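You operate a simulated robot arm through the tools that you are given. There is no shell and no other tool. Be economical: measure what you need, move in short steps, check, and stop when the job is done.

You are at the controls of a simulated two-armed robot. One attempt, no reset.

TASK
Hold the orange jug on the clear end of the marking bench steady with one hand and put the blue paint marker in it with the other.

The check looks at the end state, three seconds after you hand in, the way a careful person would. Anything else that was tipped, shoved, dropped, spilled or broken makes it a failure.

THE ROBOT
Two 7-joint arms with three-finger grippers on one trunk, on a base that drives. Base frame: it is fixed to the floor where the robot stands at the start and does not move with it; the origin is under the middle of the robot, x ahead of it, y to its left, z up. Units: mm, degrees, N and s.
The left shoulder is at the start at [70, 146, 1177], the right one opposite. With the tool pointing down near the work surface each hand reaches from about 300 to 680 mm from the robot's upright axis, wherever it stands, measured 20 degrees to its own side. Payload 2.2 kg a hand.
The TCP of each hand is the grasp point between the finger pads, 28 mm short of the fingertips. In the tool frame z runs along the fingers and y along their closing line. Largest opening 102 mm; the body of the gripper starts 71 mm behind the TCP.
Orientation is that of the tool frame in the base frame, as a unit quaternion [w, x, y, z]. With the fingers straight down and closing along the base's y, the tool's x points along the base's -x, its y along +y and its z along -z.

THE INTERFACE
- The arms move only by the tool drive_tool. It takes "left_plan", "right_plan" or both (then of equal length, played together; a hand with none holds still); each is one flat list of numbers, 7 for each row, row after row: the shift along the tool's x, y, z in units of 50 mm (1.0 is 50 mm), then the turn, a rotation vector about the tool's x, y, z in units of 4 degrees (1.0 is 4 degrees), then the finger opening in mm, from 0 to 102. In form: [x, y, z, rx, ry, rz, grip, x, y, z, rx, ry, rz, grip, ...]. A call has 1 to 20 rows; each row shifts and turns the commanded pose from where the row before left it, along the tool's axes as they then stand. A call with a number of a shift or a turn outside -1 to 1 is refused whole. Each row takes 0.2 s and may step no farther than 50 mm and 8.6 degrees from the row before; otherwise, or with a gripper value out of range, the whole call is refused. Where a pose cannot be reached the arm comes as near as it can. A force on the tool above 40 N (or 10 N above the force at the start of the call, whichever is more), or a blocked arm, ends the call early, and 0.2 s more pass. The fingers move at their own pace and stop on an object; they squeeze with about 38 N. The grip force told is the motor's: it shows also when the fingers shut on nothing. Time passes only in rows, and 0.2 s behind the last, so rows that do not move let the fingers close. It gives the time, the measured TCP pose, the force on the tool (base axes), the opening and the grip force at its end, in the units of the frame above (readings bear some noise), with the torque about the TCP (base axes, N m) and any sound that the robot's microphone picked up.
- Cameras (640 x 400 px; columns grow to the right, rows downward): "scene" is now at [136.8, 23.9, 1420.8]; the picture's right is [0.26, -0.97, 0.00], its down [-0.42, -0.11, -0.90] and it looks along [0.87, 0.23, -0.43] (base axes); focal length 245 px, centre (320, 200). "left" rides on the left gripper at [72, 38, -86] in its tool frame; the picture's right is [-0.47, 0.89, 0.00], its down [-0.60, -0.32, -0.73] and it looks along [-0.65, -0.34, 0.68] (tool axes); focal length 256 px, centre (320, 200). "right" rides on the right gripper at [69, 44, -86] in its tool frame; the picture's right is [-0.53, 0.84, 0.00], its down [-0.58, -0.37, -0.73] and it looks along [-0.62, -0.39, 0.68] (tool axes); focal length 256 px, centre (320, 200). There is no depth. A picture from a camera that has moved, and an enlarged one, comes with that camera's place and axes in the base frame and with its lens.
- grab_frame(camera): a new picture of that camera. The clock stands still meanwhile.
- move_column(by): slides the trunk up (or, below 0, down) by that many mm; the arms and the scene camera ride with it, the base frame stays. It gives what a move gives, with no picture.
- base_move(legs): drives the robot by 1 to 6 legs, each [ahead, left, turn to the left] in mm, mm and degrees, along the robot's own axes; the way and the turn of a leg run together, so that a leg with both is an arc; at most 1500 mm and 180 degrees a leg. The arms and the cameras ride along, it lands a little off, and it stops where it bumps. It gives what a move gives.
- pan_tilt(pan, tilt): turns the head with the scene camera to pan (to the left, within 86 degrees either way) and tilt (down, from -29 to 69), counted from straight ahead of the robot. It gives what a move gives.
- zoom(camera, box): a new picture of the part [left, top, right, bottom] of that camera's present view, enlarged. The clock stands still meanwhile.
- finish_job(): hands the job in; it is judged then, once.

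Work in short steps. Places have to be worked out from the pictures, the camera data and where the tool is seen: move nearer, look again, correct. Check each grasp and each placing, and mend what went wrong. You have 120 turns and 100 pictures in all, those below and enlarged ones among them. Open the grippers and draw the arms clear of the work before you hand the job in, unless the task says otherwise; then end with one line.

The tools are called after "Call:" by a JSON object that holds its "api" and its "payload". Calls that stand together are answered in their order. drive_tool: Moves the arms, as the interface text tells. Its arguments: {"type":"object","properties":{"left_plan":{"type":"array","items":{"type":"number"}},"right_plan":{"type":"array","items":{"type":"number"}}},"required":[]} The other tools are called the same way: move_column (by) slides the trunk up or down; base_move (legs) drives the base; pan_tilt (pan, tilt) turns the head that bears the scene camera; grab_frame (camera) takes a picture; zoom (camera, box) takes an enlarged picture of a part of a camera's view; finish_job () hands the job in.

At the start:

```text
t: 0.0
left_eef_pos: [476.4, 351.1, 1303.5]
left_ee_rot: [0.001, -0.001, 1.0, 0.0]
left_ft_force: [1.4, 0.2, -0.9]
left_torque: [0.01, -0.02, 0.01]
left_gripper_width: 102.0
left_finger_force: 0.0
right_eef_pos: [404.0, -87.5, 1332.4]
right_ee_rot: [0.0, 0.0, 1.0, 0.0]
right_ft_force: [-0.2, -0.5, 0.8]
right_torque: [0.0, 0.03, 0.01]
right_gripper_width: 101.9
right_finger_force: 0.1
trunk travel left (down, up): [-714.0, 226.0]
robot x, y, heading: [-0.9, 1.7, 0.1]
head pan, tilt: [14.9, 25.7]
```

scene: 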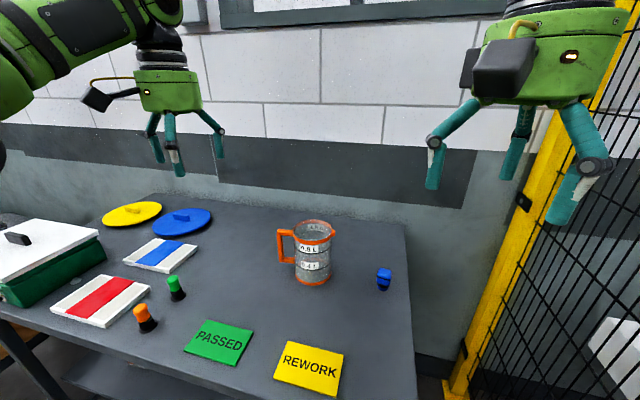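
right: 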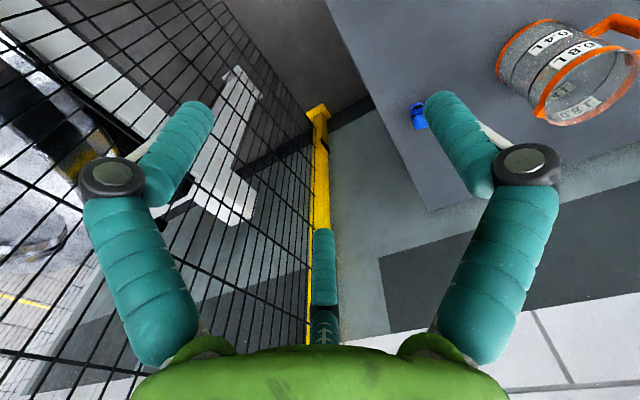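
left: 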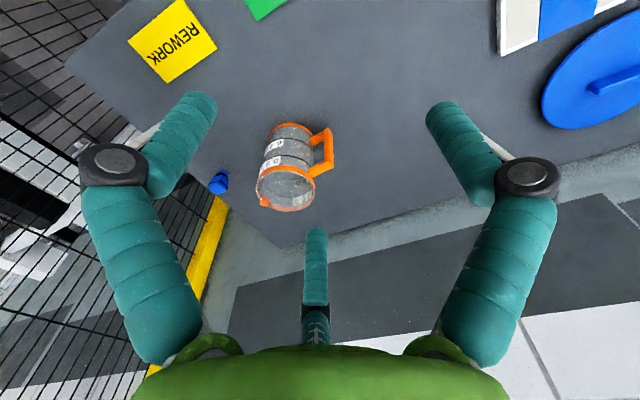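

I'll zoom on the jug and the blue marker to see their shapes before working out positions.

Call:
{"api": "zoom", "payload": {"camera": "scene", "box": [260, 200, 420, 300]}}

Call:
{"api": "zoom", "payload": {"camera": "left", "box": [190, 100, 350, 220]}}

Call:
{"api": "zoom", "payload": {"camera": "scene", "box": [120, 250, 280, 350]}}

```text
4.00 times, centred on (340, 250) of scene
camera zoom: at [136.8, 23.9, 1420.8], right [0.26, -0.97, 0.0], down [-0.42, -0.11, -0.9], along [0.87, 0.23, -0.43], focal length 978 px, centre (240, 0)
```

zoom: 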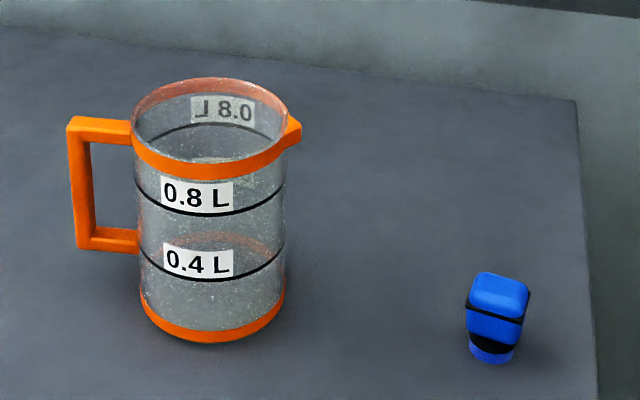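

```text
3.33 times, centred on (270, 160) of left
camera zoom: at [403.9, 389.7, 1390.4], right [0.46, 0.89, 0.0], down [0.6, -0.32, 0.73], along [0.65, -0.34, -0.68], focal length 853 px, centre (487, 333)
```

zoom: 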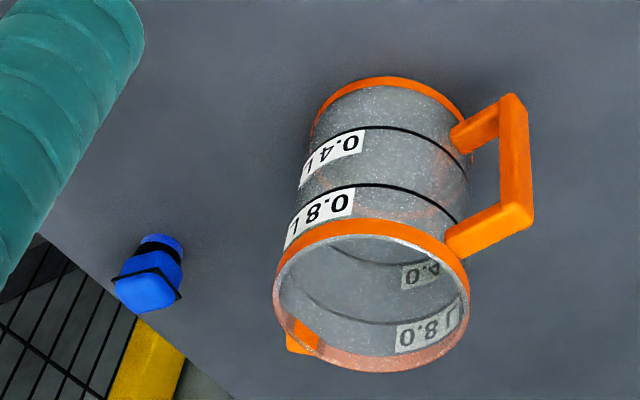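

```text
4.00 times, centred on (200, 300) of scene
camera zoom: at [136.8, 23.9, 1420.8], right [0.26, -0.97, 0.0], down [-0.42, -0.11, -0.9], along [0.87, 0.23, -0.43], focal length 978 px, centre (800, -200)
```

zoom: 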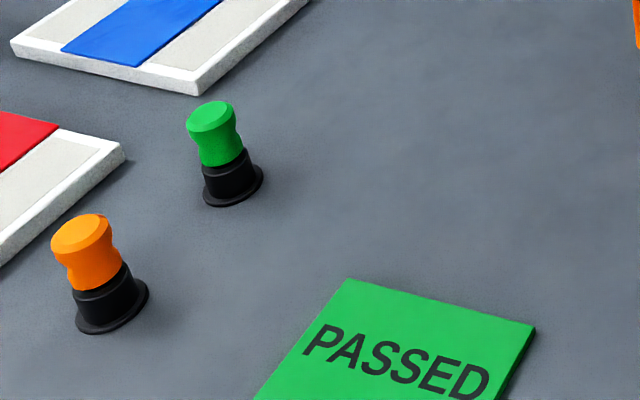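

The blue item near the edge may be the marker, but let me look around the rest of the bench for other candidates.

Call:
{"api": "pan_tilt", "payload": {"pan": 50, "tilt": 35}}

Call:
{"api": "grab_frame", "payload": {"camera": "scene"}}

Call:
{"api": "pan_tilt", "payload": {"pan": -10, "tilt": 45}}

Call:
{"api": "grab_frame", "payload": {"camera": "scene"}}

```text
t: 1.0
left_eef_pos: [477.3, 349.4, 1303.3]
left_ee_rot: [0.001, -0.001, 1.0, 0.001]
left_ft_force: [0.5, -0.5, 0.0]
left_torque: [-0.01, -0.01, -0.01]
left_gripper_width: 102.2
left_finger_force: 0.0
right_eef_pos: [403.4, -88.3, 1330.9]
right_ee_rot: [0.0, 0.001, 1.0, 0.0]
right_ft_force: [-0.9, 0.4, -0.6]
right_torque: [-0.02, 0.0, -0.01]
right_gripper_width: 102.1
right_finger_force: 0.0
trunk travel left (down, up): [-714.0, 226.0]
robot x, y, heading: [0.8, -0.2, -0.0]
head pan, tilt: [50.0, 35.0]
```

```text
93 pictures are left
camera scene: at [104.7, 67.6, 1406.3], right [0.77, -0.64, 0.0], down [-0.37, -0.44, -0.82], along [0.53, 0.63, -0.57], focal length 245 px, centre (320, 200)
```

scene: 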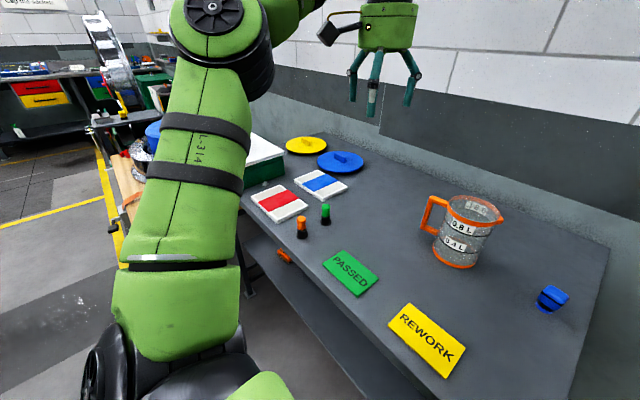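

```text
t: 2.3
left_eef_pos: [476.7, 350.6, 1304.0]
left_ee_rot: [0.001, -0.001, 1.0, 0.001]
left_ft_force: [0.4, 0.6, 0.3]
left_torque: [0.0, -0.03, 0.01]
left_gripper_width: 102.0
left_finger_force: 0.1
right_eef_pos: [403.5, -88.2, 1331.8]
right_ee_rot: [0.0, 0.0, 1.0, 0.0]
right_ft_force: [0.5, -0.4, 0.3]
right_torque: [0.0, -0.01, -0.02]
right_gripper_width: 102.0
right_finger_force: 0.0
trunk travel left (down, up): [-714.0, 226.0]
robot x, y, heading: [-1.8, -2.9, -0.2]
head pan, tilt: [-10.0, 45.0]
```

```text
92 pictures are left
camera scene: at [128.1, -13.8, 1391.5], right [-0.17, -0.98, 0.0], down [-0.7, 0.12, -0.71], along [0.7, -0.12, -0.71], focal length 245 px, centre (320, 200)
```

scene: 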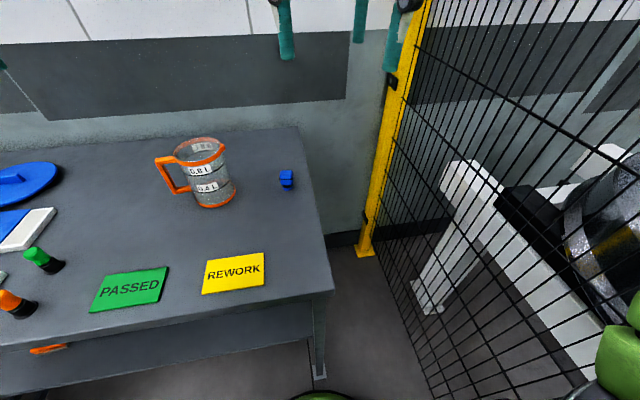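

One more close look at the blue item from this angle.

Call:
{"api": "pan_tilt", "payload": {"pan": 2, "tilt": 38}}

Call:
{"api": "zoom", "payload": {"camera": "scene", "box": [260, 140, 380, 215]}}

Call:
{"api": "grab_frame", "payload": {"camera": "scene"}}

```text
t: 3.0
left_eef_pos: [476.1, 350.6, 1304.2]
left_ee_rot: [0.001, -0.001, 1.0, 0.0]
left_ft_force: [0.7, -0.4, 1.0]
left_torque: [0.01, 0.0, -0.02]
left_gripper_width: 102.1
left_finger_force: 0.1
right_eef_pos: [403.9, -86.7, 1331.8]
right_ee_rot: [0.0, 0.0, 1.0, 0.0]
right_ft_force: [-0.5, -0.4, 0.4]
right_torque: [0.0, 0.04, 0.04]
right_gripper_width: 101.7
right_finger_force: 0.0
trunk travel left (down, up): [-714.0, 226.0]
robot x, y, heading: [0.4, -0.9, -0.2]
head pan, tilt: [2.0, 38.0]
```

```text
5.33 times, centred on (320, 178) of scene
camera zoom: at [134.2, 3.2, 1401.7], right [0.03, -1.0, 0.0], down [-0.62, -0.02, -0.79], along [0.79, 0.03, -0.62], focal length 1304 px, centre (320, 320)
```

zoom: 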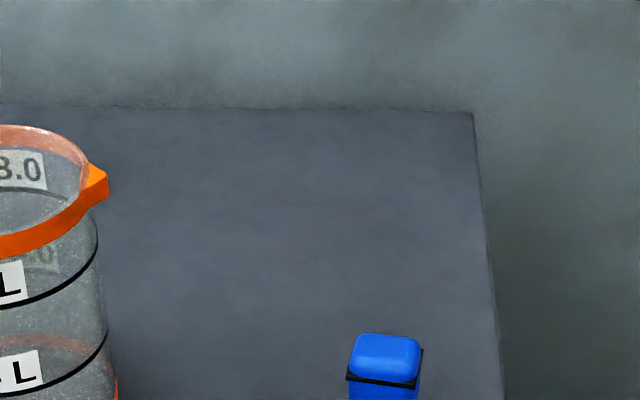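

```text
90 pictures are left
camera scene: at [134.2, 3.2, 1401.7], right [0.03, -1.0, 0.0], down [-0.62, -0.02, -0.79], along [0.79, 0.03, -0.62], focal length 245 px, centre (320, 200)
```

scene: 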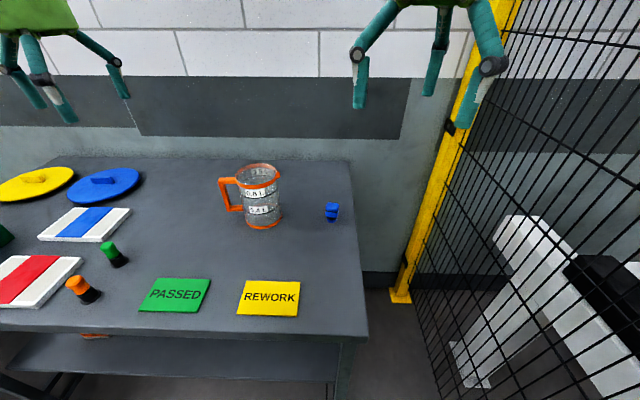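

Only that blue capped item fits a blue paint marker. My estimates: jug axis (662,184), z 916–1067, about 104 mm wide (too wide for the gripper), handle bar near (657,273), marker near (657,-14). I'll look down to check room for driving the base.

Call:
{"api": "pan_tilt", "payload": {"pan": 20, "tilt": 69}}

Call:
{"api": "grab_frame", "payload": {"camera": "scene"}}

```text
t: 4.0
left_eef_pos: [475.7, 349.4, 1304.3]
left_ee_rot: [0.001, -0.001, 1.0, 0.0]
left_ft_force: [-0.5, 0.5, -0.4]
left_torque: [0.01, -0.02, 0.02]
left_gripper_width: 101.7
left_finger_force: 0.1
right_eef_pos: [404.3, -88.4, 1331.9]
right_ee_rot: [0.0, 0.0, 1.0, 0.0]
right_ft_force: [-0.5, 0.4, -0.4]
right_torque: [-0.01, -0.01, -0.03]
right_gripper_width: 102.3
right_finger_force: 0.1
trunk travel left (down, up): [-714.0, 226.0]
robot x, y, heading: [4.5, -1.8, -0.1]
head pan, tilt: [20.0, 68.8]
```

```text
89 pictures are left
camera scene: at [100.6, 19.3, 1362.6], right [0.34, -0.94, 0.0], down [-0.88, -0.32, -0.36], along [0.34, 0.12, -0.93], focal length 245 px, centre (320, 200)
```

scene: 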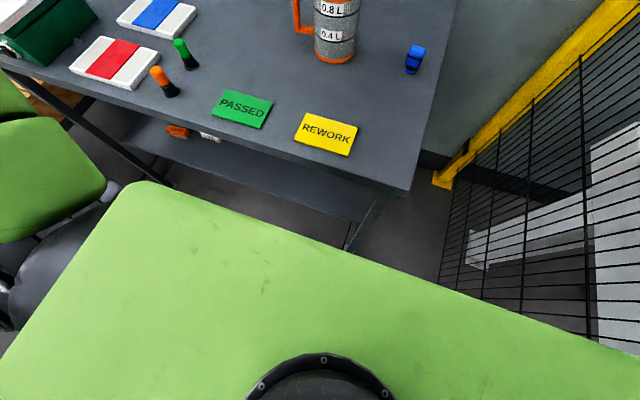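

There is room; I'll shift the base left 130 mm and ahead 60 mm so the jug and marker sit between the arms, then look again.

Call:
{"api": "base_move", "payload": {"legs": [[0, 130, 0], [60, 0, 0]]}}

Call:
{"api": "pan_tilt", "payload": {"pan": 0, "tilt": 45}}

Call:
{"api": "grab_frame", "payload": {"camera": "scene"}}

```text
t: 5.9
left_eef_pos: [527.3, 477.9, 1308.0]
left_ee_rot: [0.005, 0.0, 1.0, 0.001]
left_ft_force: [-1.5, -0.4, 0.1]
left_torque: [-0.01, -0.08, -0.02]
left_gripper_width: 101.9
left_finger_force: 0.0
right_eef_pos: [455.8, 39.8, 1334.6]
right_ee_rot: [0.003, 0.0, 1.0, 0.002]
right_ft_force: [-0.3, 0.6, -0.1]
right_torque: [0.01, -0.07, -0.01]
right_gripper_width: 102.0
right_finger_force: 0.0
trunk travel left (down, up): [-714.0, 226.0]
robot x, y, heading: [61.1, 124.7, -0.0]
head pan, tilt: [20.0, 68.8]
```

```text
t: 6.7
left_eef_pos: [536.3, 480.7, 1304.2]
left_ee_rot: [0.001, 0.001, 1.0, 0.0]
left_ft_force: [-0.3, -0.1, -0.5]
left_torque: [0.01, 0.02, 0.01]
left_gripper_width: 102.1
left_finger_force: 0.1
right_eef_pos: [463.5, 42.3, 1332.3]
right_ee_rot: [0.0, 0.0, 1.0, 0.0]
right_ft_force: [-0.1, 0.6, 0.2]
right_torque: [0.0, 0.02, 0.03]
right_gripper_width: 101.8
right_finger_force: 0.0
trunk travel left (down, up): [-714.0, 226.0]
robot x, y, heading: [60.0, 130.1, -0.0]
head pan, tilt: [0.0, 45.0]
```

```text
88 pictures are left
camera scene: at [189.9, 130.5, 1391.2], right [0.0, -1.0, 0.0], down [-0.71, 0.0, -0.71], along [0.71, 0.0, -0.71], focal length 245 px, centre (320, 200)
```

scene: 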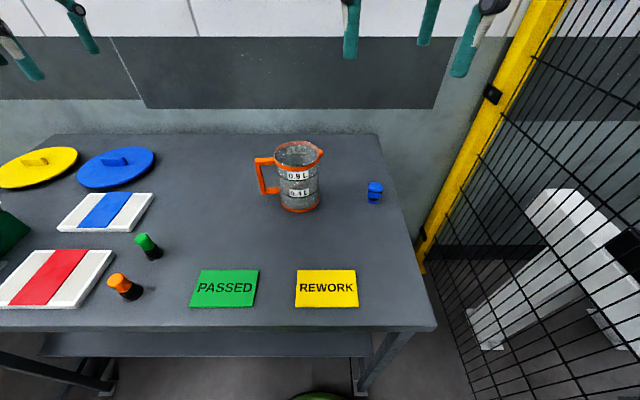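

Positions agree with my estimate. I'll yaw the left hand toward +90° (closing along x, for the handle bar) in the air, while the right hand moves above the marker at z about 1150.

Call:
{"api": "drive_tool", "payload": {"left_plan": [0, 0, 0, 0, 0, 1, 102, 0, 0, 0, 0, 0, 1, 102, 0, 0, 0, 0, 0, 1, 102, 0, 0, 0, 0, 0, 1, 102, 0, 0, 0, 0, 0, 1, 102, 0, 0, 0, 0, 0, 1, 102, 0, 0, 0, 0, 0, 1, 102, 0, 0, 0, 0, 0, 1, 102, 0, 0, 0, 0, 0, 1, 102, 0, 0, 0, 0, 0, 1, 102, 0, 0, 0, 0, 0, 1, 102, 0, 0, 0, 0, 0, 1, 102, 0, 0, 0, 0, 0, 1, 102, 0, 0, 0, 0, 0, 1, 102, 0, 0, 0, 0, 0, 1, 102, 0, 0, 0, 0, 0, 1, 102, 0, 0, 0, 0, 0, 1, 102, 0, 0, 0, 0, 0, 1, 102, 0, 0, 0, 0, 0, 1, 102, 0, 0, 0, 0, 0, 1, 102], "right_plan": [-0.18, -0.058, 0.18, 0, 0, 0, 102, -0.18, -0.058, 0.18, 0, 0, 0, 102, -0.18, -0.058, 0.18, 0, 0, 0, 102, -0.18, -0.058, 0.18, 0, 0, 0, 102, -0.18, -0.058, 0.18, 0, 0, 0, 102, -0.18, -0.058, 0.18, 0, 0, 0, 102, -0.18, -0.058, 0.18, 0, 0, 0, 102, -0.18, -0.058, 0.18, 0, 0, 0, 102, -0.18, -0.058, 0.18, 0, 0, 0, 102, -0.18, -0.058, 0.18, 0, 0, 0, 102, -0.18, -0.058, 0.18, 0, 0, 0, 102, -0.18, -0.058, 0.18, 0, 0, 0, 102, -0.18, -0.058, 0.18, 0, 0, 0, 102, -0.18, -0.058, 0.18, 0, 0, 0, 102, -0.18, -0.058, 0.18, 0, 0, 0, 102, -0.18, -0.058, 0.18, 0, 0, 0, 102, -0.18, -0.058, 0.18, 0, 0, 0, 102, -0.18, -0.058, 0.18, 0, 0, 0, 102, -0.18, -0.058, 0.18, 0, 0, 0, 102, -0.18, -0.058, 0.18, 0, 0, 0, 102]}}

Call:
{"api": "grab_frame", "payload": {"camera": "right"}}

Call:
{"api": "grab_frame", "payload": {"camera": "scene"}}

```text
t: 10.9
left_eef_pos: [536.3, 480.7, 1305.1]
left_ee_rot: [0.001, 0.643, 0.766, 0.001]
left_ft_force: [0.9, 0.2, -0.4]
left_torque: [0.01, 0.05, 0.0]
left_gripper_width: 102.0
left_finger_force: 0.1
right_eef_pos: [643.6, -15.5, 1152.7]
right_ee_rot: [0.0, 0.001, 1.0, 0.0]
right_ft_force: [-1.0, -0.1, 0.0]
right_torque: [-0.02, -0.01, 0.03]
right_gripper_width: 102.0
right_finger_force: 0.1
trunk travel left (down, up): [-714.0, 226.0]
robot x, y, heading: [57.9, 127.1, -0.2]
head pan, tilt: [0.0, 45.0]
```

```text
87 pictures are left
camera right: at [574.2, 27.5, 1237.0], right [0.54, 0.84, 0.0], down [0.58, -0.37, 0.73], along [0.62, -0.39, -0.68], focal length 256 px, centre (320, 200)
```

right: 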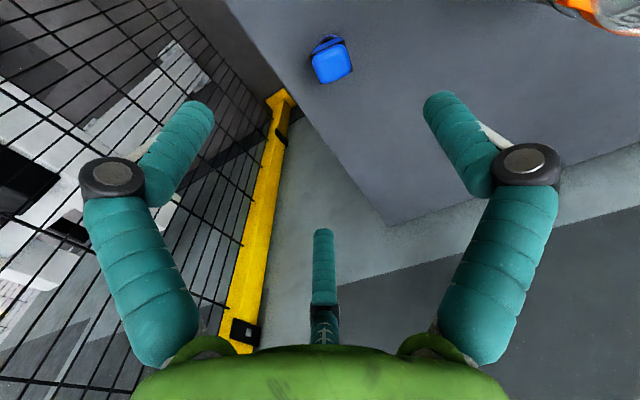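

```text
86 pictures are left
camera scene: at [188.8, 130.1, 1391.4], right [0.0, -1.0, 0.0], down [-0.71, 0.0, -0.71], along [0.71, 0.0, -0.71], focal length 245 px, centre (320, 200)
```

scene: 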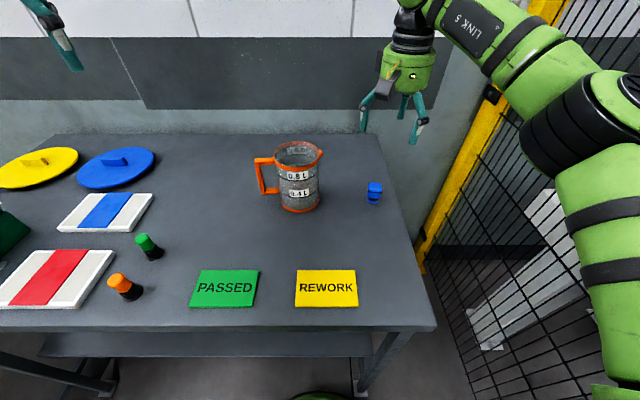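

The wrist camera shows three finger-like parts rather than two; I'll finish the left yaw and close both grippers partly to see how they really close.

Call:
{"api": "drive_tool", "payload": {"left_plan": [0, 0, 0, 0, 0, 1, 40, 0, 0, 0, 0, 0, 1, 40, 0, 0, 0, 0, 0, 0.5, 40], "right_plan": [0, 0, 0, 0, 0, 0, 40, 0, 0, 0, 0, 0, 0, 40, 0, 0, 0, 0, 0, 0, 40]}}

Call:
{"api": "grab_frame", "payload": {"camera": "right"}}

Call:
{"api": "grab_frame", "payload": {"camera": "left"}}

Call:
{"api": "zoom", "payload": {"camera": "scene", "box": [330, 20, 490, 220]}}

```text
t: 11.7
left_eef_pos: [534.8, 479.5, 1304.4]
left_ee_rot: [0.001, 0.707, 0.707, 0.0]
left_ft_force: [0.5, 0.3, 0.1]
left_torque: [0.01, -0.02, 0.02]
left_gripper_width: 40.0
left_finger_force: 0.1
right_eef_pos: [642.8, -16.0, 1153.7]
right_ee_rot: [0.001, 0.0, 1.0, 0.0]
right_ft_force: [-1.1, -0.9, -0.3]
right_torque: [-0.01, -0.01, 0.0]
right_gripper_width: 39.8
right_finger_force: 0.1
trunk travel left (down, up): [-714.0, 226.0]
robot x, y, heading: [59.4, 130.6, 0.3]
head pan, tilt: [0.0, 45.0]
```

```text
85 pictures are left
camera right: at [573.4, 27.7, 1237.3], right [0.53, 0.85, 0.0], down [0.58, -0.37, 0.73], along [0.62, -0.39, -0.68], focal length 256 px, centre (320, 200)
```

right: 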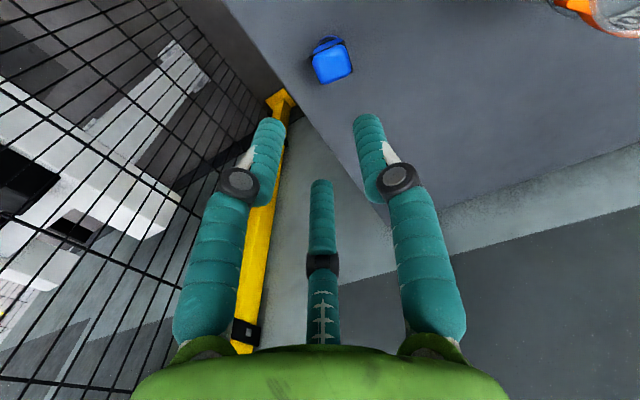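

```text
84 pictures are left
camera left: at [572.8, 553.5, 1391.4], right [0.89, -0.47, 0.0], down [-0.32, -0.6, 0.73], along [-0.34, -0.65, -0.68], focal length 256 px, centre (320, 200)
```

left: 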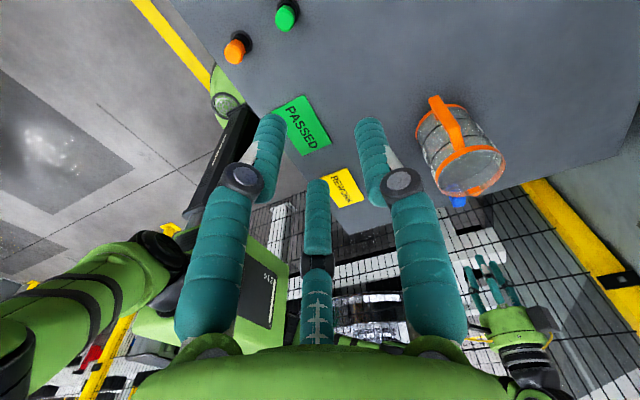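

```text
2.00 times, centred on (410, 120) of scene
camera zoom: at [188.1, 130.0, 1391.5], right [0.0, -1.0, 0.0], down [-0.71, 0.0, -0.71], along [0.71, 0.0, -0.71], focal length 489 px, centre (140, 360)
```

zoom: 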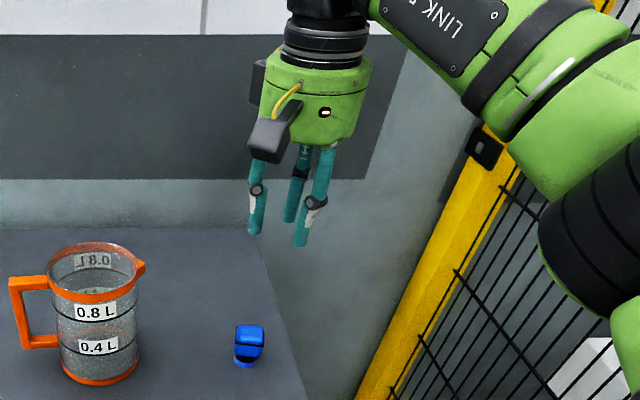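

The hand closes three fingers radially (one on +y, two on −y), which suits both the handle and the marker. I'll check the marker's yaw from the right camera.

Call:
{"api": "zoom", "payload": {"camera": "right", "box": [280, 15, 380, 90]}}

Call:
{"api": "zoom", "payload": {"camera": "left", "box": [400, 80, 520, 220]}}

```text
5.33 times, centred on (330, 52) of right
camera zoom: at [573.4, 27.7, 1237.3], right [0.53, 0.85, 0.0], down [0.58, -0.37, 0.73], along [0.62, -0.39, -0.68], focal length 1365 px, centre (267, 987)
```

zoom: 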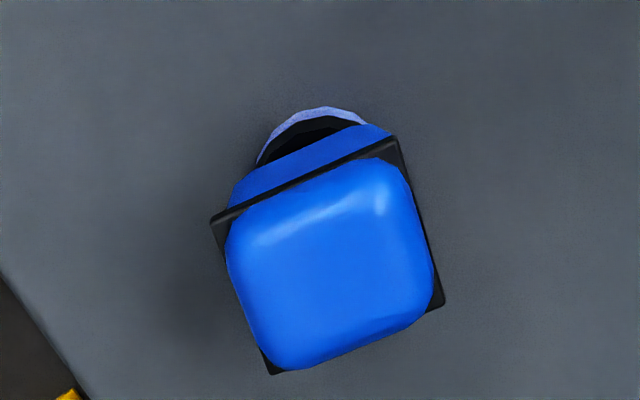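

```text
2.86 times, centred on (460, 150) of left
camera zoom: at [572.8, 553.5, 1391.4], right [0.89, -0.47, 0.0], down [-0.32, -0.6, 0.73], along [-0.34, -0.65, -0.68], focal length 731 px, centre (-80, 343)
```

zoom: 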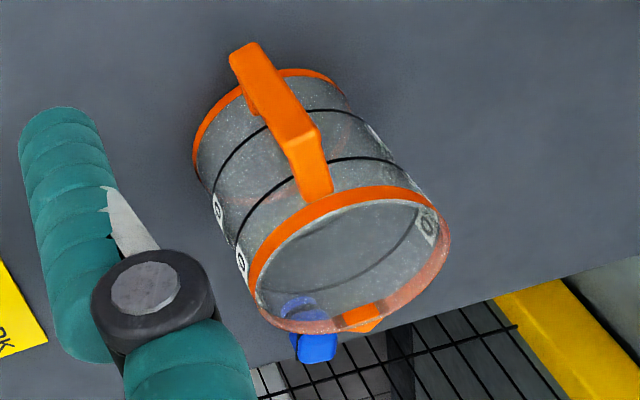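

The marker's square cap is centred near (661,-12), yawed about 10°; the handle bar's outer top corner is near (656,281,1054). I'll tilt the left hand 45° and bring it to a standoff outside the handle, while the right hand aligns above the marker.

Call:
{"api": "drive_tool", "payload": {"left_plan": [0, 0, 0, 0, -1, 0, 45, 0, 0, 0, 0, -1, 0, 45, 0, 0, 0, 0, -1, 0, 45, 0, 0, 0, 0, -1, 0, 45, 0, 0, 0, 0, -1, 0, 45, 0, 0, 0, 0, -1, 0, 45, 0, 0, 0, 0, -1, 0, 45, 0, 0, 0, 0, -1, 0, 45, 0, 0, 0, 0, -1, 0, 45, 0, 0, 0, 0, -1, 0, 45, 0, 0, 0, 0, -1, 0, 45, 0, 0, 0, 0, -0.25, 0, 45, 0.113, 0.3025, 0.551, 0, 0, 0, 45, 0.113, 0.3025, 0.551, 0, 0, 0, 45, 0.113, 0.3025, 0.551, 0, 0, 0, 45, 0.113, 0.3025, 0.551, 0, 0, 0, 45, 0.113, 0.3025, 0.551, 0, 0, 0, 45, 0.113, 0.3025, 0.551, 0, 0, 0, 45, 0.113, 0.3025, 0.551, 0, 0, 0, 45, 0.113, 0.3025, 0.551, 0, 0, 0, 45], "right_plan": [-0.09, 0.018, 0, 0, 0, 0, 80, -0.09, 0.018, 0, 0, 0, 0, 80, -0.09, 0.018, 0, 0, 0, 0, 80, -0.084, 0.018, 0, 0, 0, 0, 80, 0, 0, 0, 0, 0, 0.84, 80, 0, 0, 0, 0, 0, 0.83, 80, 0, 0, 0, 0, 0, 0.83, 80, 0, 0, 0, 0, 0, 0, 80, 0, 0, 0, 0, 0, 0, 80, 0, 0, 0, 0, 0, 0, 80, 0, 0, 0.186, 0, 0, 0, 80, 0, 0, 0.186, 0, 0, 0, 80, 0, 0, 0.186, 0, 0, 0, 80, 0, 0, 0.186, 0, 0, 0, 80, 0, 0, 0.186, 0, 0, 0, 80, 0, 0, 0.186, 0, 0, 0, 80, 0, 0, 0.186, 0, 0, 0, 80, 0, 0, 0.186, 0, 0, 0, 80, 0, 0, 0.186, 0, 0, 0, 80, 0, 0, 0.186, 0, 0, 0, 80]}}

Call:
{"api": "grab_frame", "payload": {"camera": "right"}}

Call:
{"api": "grab_frame", "payload": {"camera": "left"}}

Call:
{"api": "grab_frame", "payload": {"camera": "scene"}}

```text
t: 15.9
left_eef_pos: [653.2, 351.8, 1113.2]
left_ee_rot: [0.271, 0.653, 0.654, -0.269]
left_ft_force: [0.1, 0.3, -0.1]
left_torque: [-0.02, 0.01, -0.05]
left_gripper_width: 45.1
left_finger_force: 0.0
left hand out of reach, approached as far as the arm can: row 10
right_eef_pos: [661.2, -13.1, 1058.6]
right_ee_rot: [-0.001, 0.088, 0.996, 0.0]
right_ft_force: [0.0, 0.2, -0.8]
right_torque: [0.05, 0.01, 0.01]
right_gripper_width: 79.5
right_finger_force: 0.0
trunk travel left (down, up): [-714.0, 226.0]
robot x, y, heading: [57.6, 129.9, 0.2]
head pan, tilt: [0.0, 45.0]
```

```text
80 pictures are left
camera right: at [601.5, 41.3, 1143.5], right [0.67, 0.74, 0.0], down [0.5, -0.46, 0.73], along [0.54, -0.49, -0.68], focal length 256 px, centre (320, 200)
```

right: 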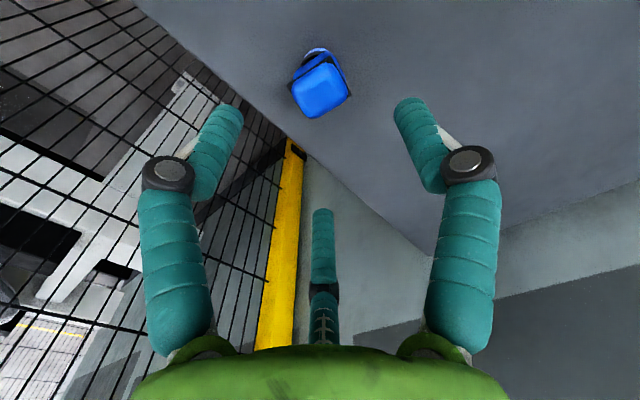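

```text
79 pictures are left
camera left: at [692.4, 465.3, 1124.1], right [0.88, -0.33, 0.33], down [-0.32, 0.09, 0.94], along [-0.34, -0.94, -0.03], focal length 256 px, centre (320, 200)
```

left: 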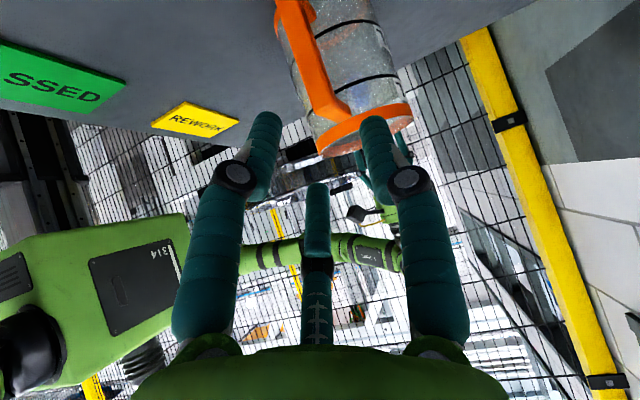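

```text
78 pictures are left
camera scene: at [189.5, 128.6, 1391.3], right [0.0, -1.0, 0.0], down [-0.71, 0.0, -0.71], along [0.71, 0.0, -0.71], focal length 245 px, centre (320, 200)
```

scene: 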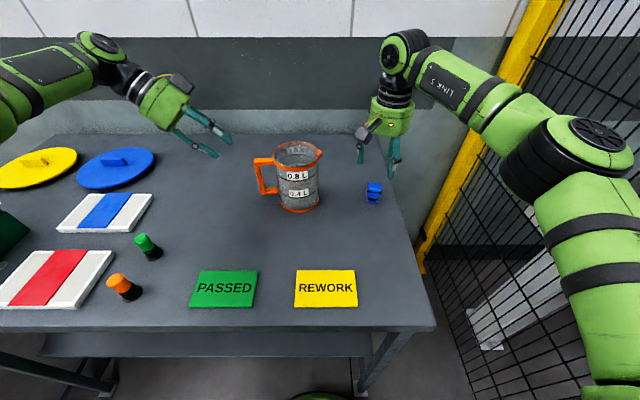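

The right hand is centred over the marker within a couple of mm. I'll lower it 60 mm and check before straddling the cap.

Call:
{"api": "drive_tool", "payload": {"right_plan": [0, 0, 0.2, 0, 0, 0, 80, 0, 0, 0.2, 0, 0, 0, 80, 0, 0, 0.2, 0, 0, 0, 80, 0, 0, 0.2, 0, 0, 0, 80, 0, 0, 0.2, 0, 0, 0, 80, 0, 0, 0.2, 0, 0, 0, 80]}}

Call:
{"api": "grab_frame", "payload": {"camera": "right"}}

Call:
{"api": "zoom", "payload": {"camera": "scene", "box": [320, 100, 440, 220]}}

```text
t: 17.3
left_eef_pos: [651.6, 353.7, 1113.2]
left_ee_rot: [0.272, 0.653, 0.654, -0.268]
left_ft_force: [-0.3, -0.5, 0.0]
left_torque: [0.03, 0.0, -0.04]
left_gripper_width: 45.2
left_finger_force: 0.0
right_eef_pos: [659.7, -12.1, 999.1]
right_ee_rot: [0.0, 0.087, 0.996, 0.0]
right_ft_force: [-0.8, 0.3, 1.1]
right_torque: [0.01, 0.03, -0.02]
right_gripper_width: 79.9
right_finger_force: 0.1
trunk travel left (down, up): [-714.0, 226.0]
robot x, y, heading: [60.8, 130.8, 0.1]
head pan, tilt: [0.0, 45.0]
```

```text
77 pictures are left
camera right: at [600.1, 42.8, 1083.2], right [0.67, 0.74, 0.0], down [0.5, -0.46, 0.73], along [0.54, -0.49, -0.68], focal length 256 px, centre (320, 200)
```

right: 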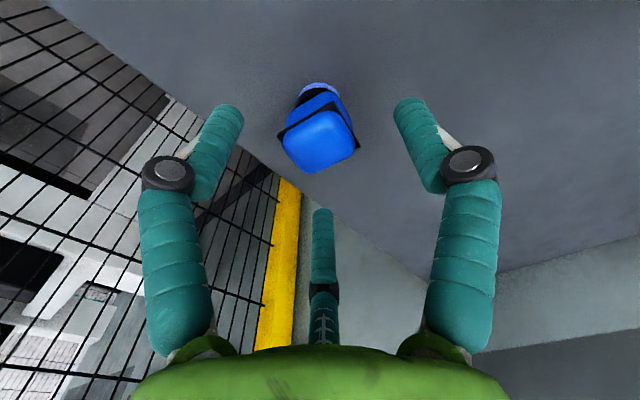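

```text
3.33 times, centred on (380, 160) of scene
camera zoom: at [188.3, 130.0, 1391.4], right [0.0, -1.0, 0.0], down [-0.71, 0.0, -0.71], along [0.71, 0.0, -0.71], focal length 815 px, centre (120, 333)
```

zoom: 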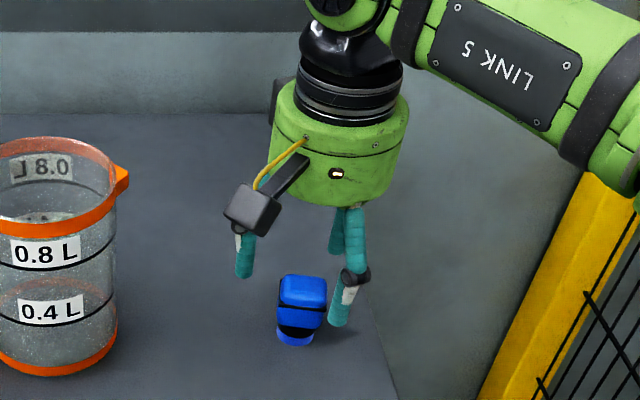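

The cap is centred between the fingers, with its top near z 967. I'll lower 42 mm more and close.

Call:
{"api": "drive_tool", "payload": {"right_plan": [0, 0, 0.14, 0, 0, 0, 80, 0, 0, 0.14, 0, 0, 0, 80, 0, 0, 0.14, 0, 0, 0, 80, 0, 0, 0.14, 0, 0, 0, 80, 0, 0, 0.14, 0, 0, 0, 80, 0, 0, 0.14, 0, 0, 0, 80]}}

Call:
{"api": "grab_frame", "payload": {"camera": "right"}}

```text
t: 18.7
left_eef_pos: [653.5, 353.4, 1114.0]
left_ee_rot: [0.271, 0.653, 0.653, -0.27]
left_ft_force: [-0.8, -0.2, -0.8]
left_torque: [-0.01, 0.02, 0.0]
left_gripper_width: 45.0
left_finger_force: 0.0
right_eef_pos: [660.3, -11.3, 956.7]
right_ee_rot: [0.0, 0.088, 0.996, 0.0]
right_ft_force: [-0.4, 0.4, 0.8]
right_torque: [-0.01, -0.01, 0.0]
right_gripper_width: 79.6
right_finger_force: 0.0
trunk travel left (down, up): [-714.0, 226.0]
robot x, y, heading: [58.1, 128.3, 0.0]
head pan, tilt: [0.0, 45.0]
```

```text
75 pictures are left
camera right: at [600.5, 42.8, 1041.5], right [0.67, 0.74, 0.0], down [0.5, -0.46, 0.73], along [0.54, -0.49, -0.68], focal length 256 px, centre (320, 200)
```

right: 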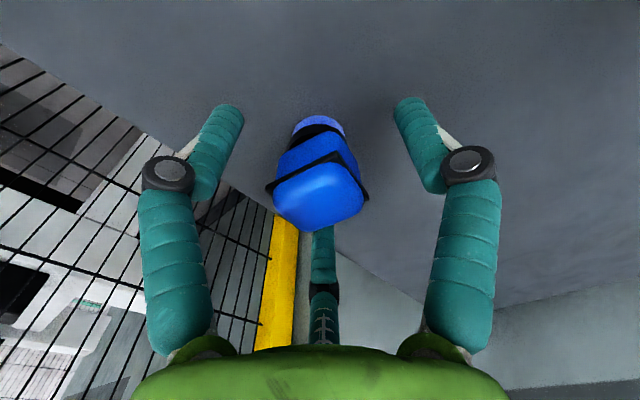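

Well centred. Closing the right gripper on the marker.

Call:
{"api": "drive_tool", "payload": {"right_plan": [0, 0, 0, 0, 0, 0, 0, 0, 0, 0, 0, 0, 0, 0, 0, 0, 0, 0, 0, 0, 0, 0, 0, 0, 0, 0, 0, 0]}}

Call:
{"api": "grab_frame", "payload": {"camera": "right"}}

```text
t: 19.7
left_eef_pos: [653.2, 352.3, 1114.6]
left_ee_rot: [0.271, 0.654, 0.653, -0.269]
left_ft_force: [-1.0, -0.1, -0.8]
left_torque: [0.01, 0.06, -0.02]
left_gripper_width: 45.0
left_finger_force: 0.1
right_eef_pos: [660.6, -10.1, 957.1]
right_ee_rot: [0.002, 0.087, 0.996, 0.0]
right_ft_force: [1.2, -0.3, 8.0]
right_torque: [0.1, -0.06, -0.02]
right_gripper_width: 34.5
right_finger_force: 38.3
trunk travel left (down, up): [-714.0, 226.0]
robot x, y, heading: [61.1, 132.9, -0.1]
head pan, tilt: [0.0, 45.0]
```

```text
74 pictures are left
camera right: at [599.9, 43.1, 1042.9], right [0.67, 0.74, 0.0], down [0.5, -0.46, 0.73], along [0.54, -0.49, -0.68], focal length 256 px, centre (320, 200)
```

right: 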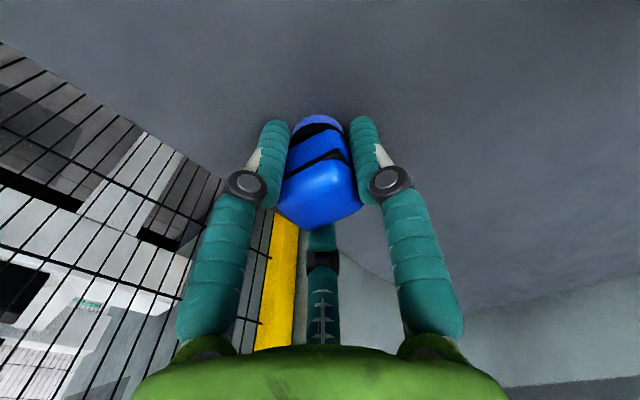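

Gripped at 34.5 mm with 38 N. I'll lift straight up to about z 1210 and check.

Call:
{"api": "drive_tool", "payload": {"right_plan": [0, 0, -0.1, 0, 0, 0, 0, 0, 0, -0.2, 0, 0, 0, 0, 0, 0, -0.3, 0, 0, 0, 0, 0, 0, -0.3, 0, 0, 0, 0, 0, 0, -0.3, 0, 0, 0, 0, 0, 0, -0.3, 0, 0, 0, 0, 0, 0, -0.3, 0, 0, 0, 0, 0, 0, -0.3, 0, 0, 0, 0, 0, 0, -0.3, 0, 0, 0, 0, 0, 0, -0.3, 0, 0, 0, 0, 0, 0, -0.3, 0, 0, 0, 0, 0, 0, -0.3, 0, 0, 0, 0, 0, 0, -0.3, 0, 0, 0, 0, 0, 0, -0.3, 0, 0, 0, 0, 0, 0, -0.3, 0, 0, 0, 0, 0, 0, -0.3, 0, 0, 0, 0, 0, 0, -0.3, 0, 0, 0, 0, 0, 0, -0.2, 0, 0, 0, 0, 0, 0, -0.1, 0, 0, 0, 0]}}

Call:
{"api": "grab_frame", "payload": {"camera": "right"}}

Call:
{"api": "grab_frame", "payload": {"camera": "left"}}

Call:
{"api": "grab_frame", "payload": {"camera": "scene"}}

```text
t: 23.7
left_eef_pos: [652.7, 353.3, 1114.0]
left_ee_rot: [0.272, 0.653, 0.654, -0.269]
left_ft_force: [-0.4, 0.2, 0.1]
left_torque: [-0.02, 0.01, 0.01]
left_gripper_width: 45.1
left_finger_force: 0.1
right_eef_pos: [655.2, -11.4, 1202.0]
right_ee_rot: [0.001, 0.088, 0.996, 0.0]
right_ft_force: [0.9, -0.7, -0.5]
right_torque: [0.0, 0.03, -0.02]
right_gripper_width: 34.5
right_finger_force: 37.9
right hand out of reach, approached as far as the arm can: row 18
trunk travel left (down, up): [-714.0, 226.0]
robot x, y, heading: [58.5, 128.9, 0.1]
head pan, tilt: [0.0, 45.0]
```

```text
73 pictures are left
camera right: at [595.1, 42.8, 1287.3], right [0.67, 0.74, 0.0], down [0.5, -0.46, 0.73], along [0.54, -0.49, -0.68], focal length 256 px, centre (320, 200)
```

right: 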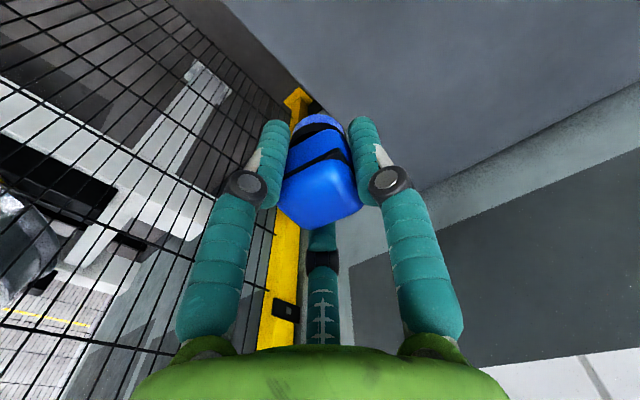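

```text
72 pictures are left
camera left: at [690.9, 467.1, 1124.6], right [0.88, -0.33, 0.33], down [-0.32, 0.09, 0.94], along [-0.34, -0.94, -0.03], focal length 256 px, centre (320, 200)
```

left: 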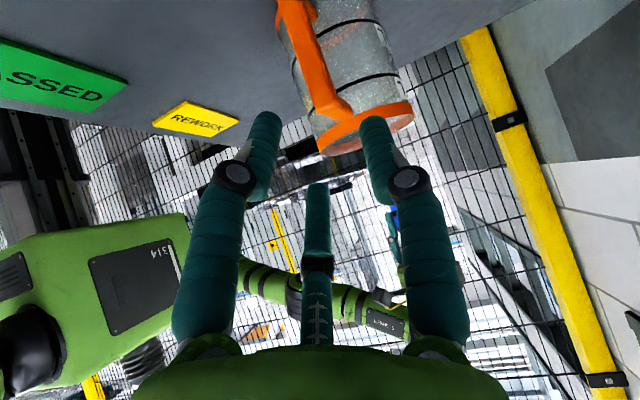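

```text
71 pictures are left
camera scene: at [188.0, 130.6, 1391.5], right [0.0, -1.0, 0.0], down [-0.71, 0.0, -0.71], along [0.71, 0.0, -0.71], focal length 245 px, centre (320, 200)
```

scene: 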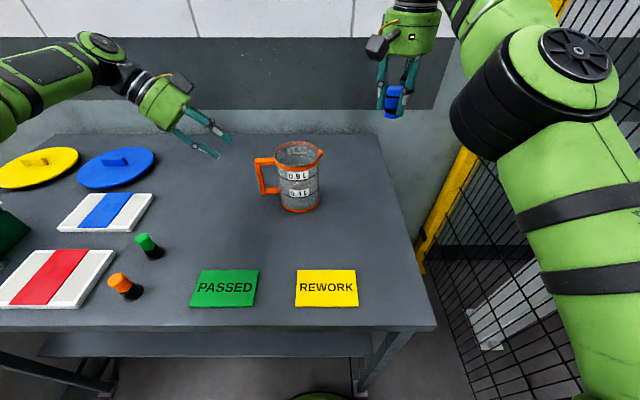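

Marker lifted and held. The handle corner projects where expected in the left view, so I'll advance the left hand along its axis, stopping about 30 mm short to check.

Call:
{"api": "drive_tool", "payload": {"left_plan": [0.02, 0.01, 0.2, 0, 0, 0, 45, 0.02, 0.01, 0.2, 0, 0, 0, 45, 0.02, 0.01, 0.2, 0, 0, 0, 45, 0.02, 0.01, 0.2, 0, 0, 0, 45, 0.02, 0.01, 0.2, 0, 0, 0, 45, 0.02, 0.01, 0.2, 0, 0, 0, 45, 0.01, 0, 0.2, 0, 0, 0, 45, 0, 0, 0.2, 0, 0, 0, 45]}}

Call:
{"api": "grab_frame", "payload": {"camera": "left"}}

Call:
{"api": "zoom", "payload": {"camera": "scene", "box": [170, 100, 350, 220]}}

```text
t: 25.5
left_eef_pos: [637.5, 300.5, 1061.2]
left_ee_rot: [0.272, 0.653, 0.654, -0.269]
left_ft_force: [0.3, -0.9, -0.1]
left_torque: [0.01, -0.01, 0.0]
left_gripper_width: 45.0
left_finger_force: 0.1
left hand out of reach, approached as far as the arm can: row 2, 4, 6, 8
right_eef_pos: [655.7, -13.0, 1202.6]
right_ee_rot: [0.001, 0.087, 0.996, 0.0]
right_ft_force: [-0.8, 1.3, 0.0]
right_torque: [-0.01, 0.01, 0.0]
right_gripper_width: 34.4
right_finger_force: 37.9
trunk travel left (down, up): [-714.0, 226.0]
robot x, y, heading: [56.7, 132.4, 0.0]
head pan, tilt: [0.0, 45.0]
```

```text
70 pictures are left
camera left: at [676.2, 413.7, 1072.4], right [0.88, -0.33, 0.33], down [-0.32, 0.09, 0.94], along [-0.34, -0.94, -0.03], focal length 256 px, centre (320, 200)
```

left: 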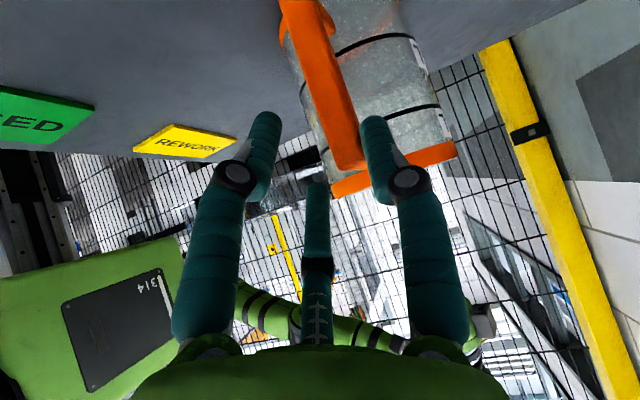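

```text
3.33 times, centred on (260, 160) of scene
camera zoom: at [188.3, 129.9, 1391.4], right [0.0, -1.0, 0.0], down [-0.71, 0.0, -0.71], along [0.71, 0.0, -0.71], focal length 815 px, centre (520, 333)
```

zoom: 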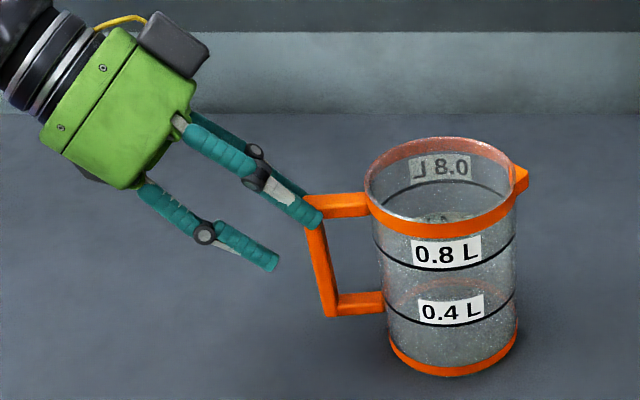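

The arm falls ~18 mm short in x at this tilt. I'll back off along the approach line and reduce the tilt to about 21°, which reaches better.

Call:
{"api": "drive_tool", "payload": {"left_plan": [0, 0, -0.4, 0, 0, 0, 45, 0, 0, -0.4, 0, 0, 0, 45, 0, 0, -0.4, 0, 0, 0, 45, 0, 0, -0.4, 0, 0, 0, 45, 0, 0, -0.4, 0, 0, 0, 45, 0, 0, 0, 0, 1, 0, 45, 0, 0, 0, 0, 1, 0, 45, 0, 0, 0, 0, 1, 0, 45, 0, 0, 0, 0, 1, 0, 45, 0, 0, 0, 0, 1, 0, 45, 0, 0, 0, 0, 1, 0, 45]}}

Call:
{"api": "grab_frame", "payload": {"camera": "left"}}

```text
t: 27.9
left_eef_pos: [638.5, 370.8, 1133.0]
left_ee_rot: [0.129, 0.695, 0.696, -0.127]
left_ft_force: [0.0, 0.0, 0.2]
left_torque: [0.01, 0.01, -0.02]
left_gripper_width: 44.9
left_finger_force: 0.1
right_eef_pos: [655.9, -13.5, 1202.7]
right_ee_rot: [0.001, 0.088, 0.996, 0.001]
right_ft_force: [-0.2, -0.4, -1.1]
right_torque: [0.02, 0.0, -0.02]
right_gripper_width: 34.3
right_finger_force: 37.9
trunk travel left (down, up): [-714.0, 226.0]
robot x, y, heading: [59.2, 127.0, -0.1]
head pan, tilt: [0.0, 45.0]
```

```text
68 pictures are left
camera left: at [676.1, 470.6, 1188.1], right [0.89, -0.43, 0.17], down [-0.32, -0.3, 0.9], along [-0.34, -0.85, -0.41], focal length 256 px, centre (320, 200)
```

left: 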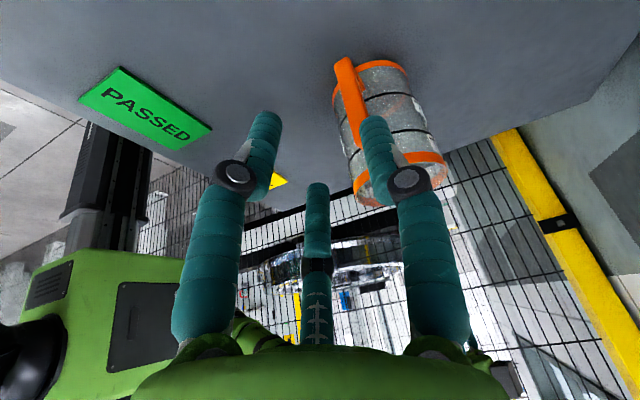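

Now shifting to a standoff 100 mm behind the handle bar at this new tilt, checking x reach.

Call:
{"api": "drive_tool", "payload": {"left_plan": [-0.223, 0.07, 0.12, 0, 0, 0, 45, -0.223, 0.07, 0.12, 0, 0, 0, 45, -0.223, 0.07, 0.12, 0, 0, 0, 45, -0.223, 0.07, 0.12, 0, 0, 0, 45, -0.223, 0.07, 0.12, 0, 0, 0, 45]}}

```text
t: 29.1
left_eef_pos: [637.8, 314.8, 1122.0]
left_ee_rot: [0.13, 0.695, 0.696, -0.128]
left_ft_force: [0.2, 0.4, 0.2]
left_torque: [-0.01, -0.01, -0.01]
left_gripper_width: 45.2
left_finger_force: 0.0
left hand out of reach, approached as far as the arm can: row 3, 4, 5
right_eef_pos: [656.7, -12.2, 1202.5]
right_ee_rot: [0.001, 0.087, 0.996, 0.001]
right_ft_force: [-0.3, -0.4, -0.3]
right_torque: [0.01, -0.03, 0.0]
right_gripper_width: 34.0
right_finger_force: 37.7
trunk travel left (down, up): [-714.0, 226.0]
robot x, y, heading: [58.0, 133.8, -0.3]
head pan, tilt: [0.0, 45.0]
```

The limit seems to come from wrist yaw, and the handle actually points about 5° toward −x, so a yaw of ~80° suits it. I'll turn the hand −10° about the vertical and see whether x reach returns.

Call:
{"api": "drive_tool", "payload": {"left_plan": [0, 0, 0, -0.3, 0, -0.78, 45, 0, 0, 0, -0.3, 0, -0.78, 45, 0, 0, 0, -0.3, 0, -0.78, 45, 0, 0.1, 0, 0, 0, 0, 45]}}

```text
t: 30.1
left_eef_pos: [643.1, 314.5, 1121.3]
left_ee_rot: [0.139, 0.631, 0.754, -0.117]
left_ft_force: [0.2, -0.5, -0.1]
left_torque: [0.0, 0.0, 0.02]
left_gripper_width: 45.1
left_finger_force: 0.1
right_eef_pos: [656.9, -13.7, 1202.3]
right_ee_rot: [0.0, 0.087, 0.996, 0.001]
right_ft_force: [0.0, 0.1, -1.8]
right_torque: [0.0, 0.0, 0.01]
right_gripper_width: 34.0
right_finger_force: 38.3
trunk travel left (down, up): [-714.0, 226.0]
robot x, y, heading: [58.0, 131.4, -0.1]
head pan, tilt: [0.0, 45.0]
```

No reach warning now. I'll align with the handle and advance 60 mm of the remaining 95 mm, then look.

Call:
{"api": "drive_tool", "payload": {"left_plan": [-0.187, 0.126, 0.087, 0, 0, 0, 45, 0, 0, 0.2, 0, 0, 0, 45, 0, 0, 0.2, 0, 0, 0, 45, 0, 0, 0.2, 0, 0, 0, 45, 0, 0, 0.2, 0, 0, 0, 45, 0, 0, 0.2, 0, 0, 0, 45, 0, 0, 0.2, 0, 0, 0, 45]}}

Call:
{"api": "grab_frame", "payload": {"camera": "left"}}

Call:
{"api": "zoom", "payload": {"camera": "scene", "box": [200, 100, 350, 220]}}

```text
t: 31.7
left_eef_pos: [645.4, 289.2, 1064.5]
left_ee_rot: [0.142, 0.632, 0.753, -0.117]
left_ft_force: [-0.3, 0.3, -0.5]
left_torque: [0.02, -0.02, 0.0]
left_gripper_width: 45.1
left_finger_force: 0.1
left hand out of reach, approached as far as the arm can: row 2, 5, 7
right_eef_pos: [657.0, -14.1, 1200.6]
right_ee_rot: [0.001, 0.088, 0.996, 0.001]
right_ft_force: [0.1, 0.6, -0.5]
right_torque: [0.03, -0.01, 0.01]
right_gripper_width: 34.5
right_finger_force: 37.6
trunk travel left (down, up): [-714.0, 226.0]
robot x, y, heading: [56.6, 127.7, 0.2]
head pan, tilt: [0.0, 45.0]
```

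```text
67 pictures are left
camera left: at [664.5, 394.3, 1118.9], right [0.95, -0.27, 0.17], down [-0.26, -0.35, 0.9], along [-0.18, -0.9, -0.4], focal length 256 px, centre (320, 200)
```

left: 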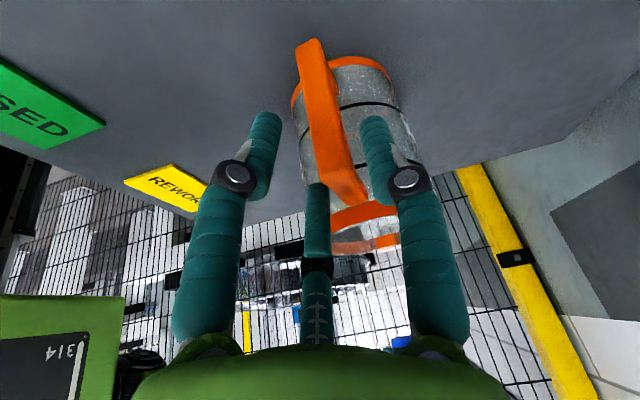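

```text
3.33 times, centred on (275, 160) of scene
camera zoom: at [188.5, 130.0, 1391.4], right [0.0, -1.0, 0.0], down [-0.71, 0.0, -0.71], along [0.71, 0.0, -0.71], focal length 815 px, centre (470, 333)
```

zoom: 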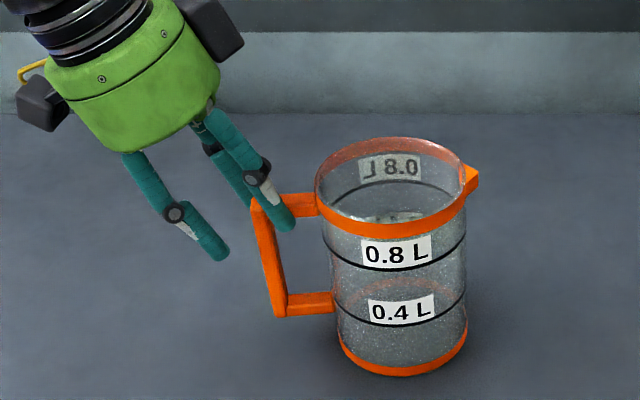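

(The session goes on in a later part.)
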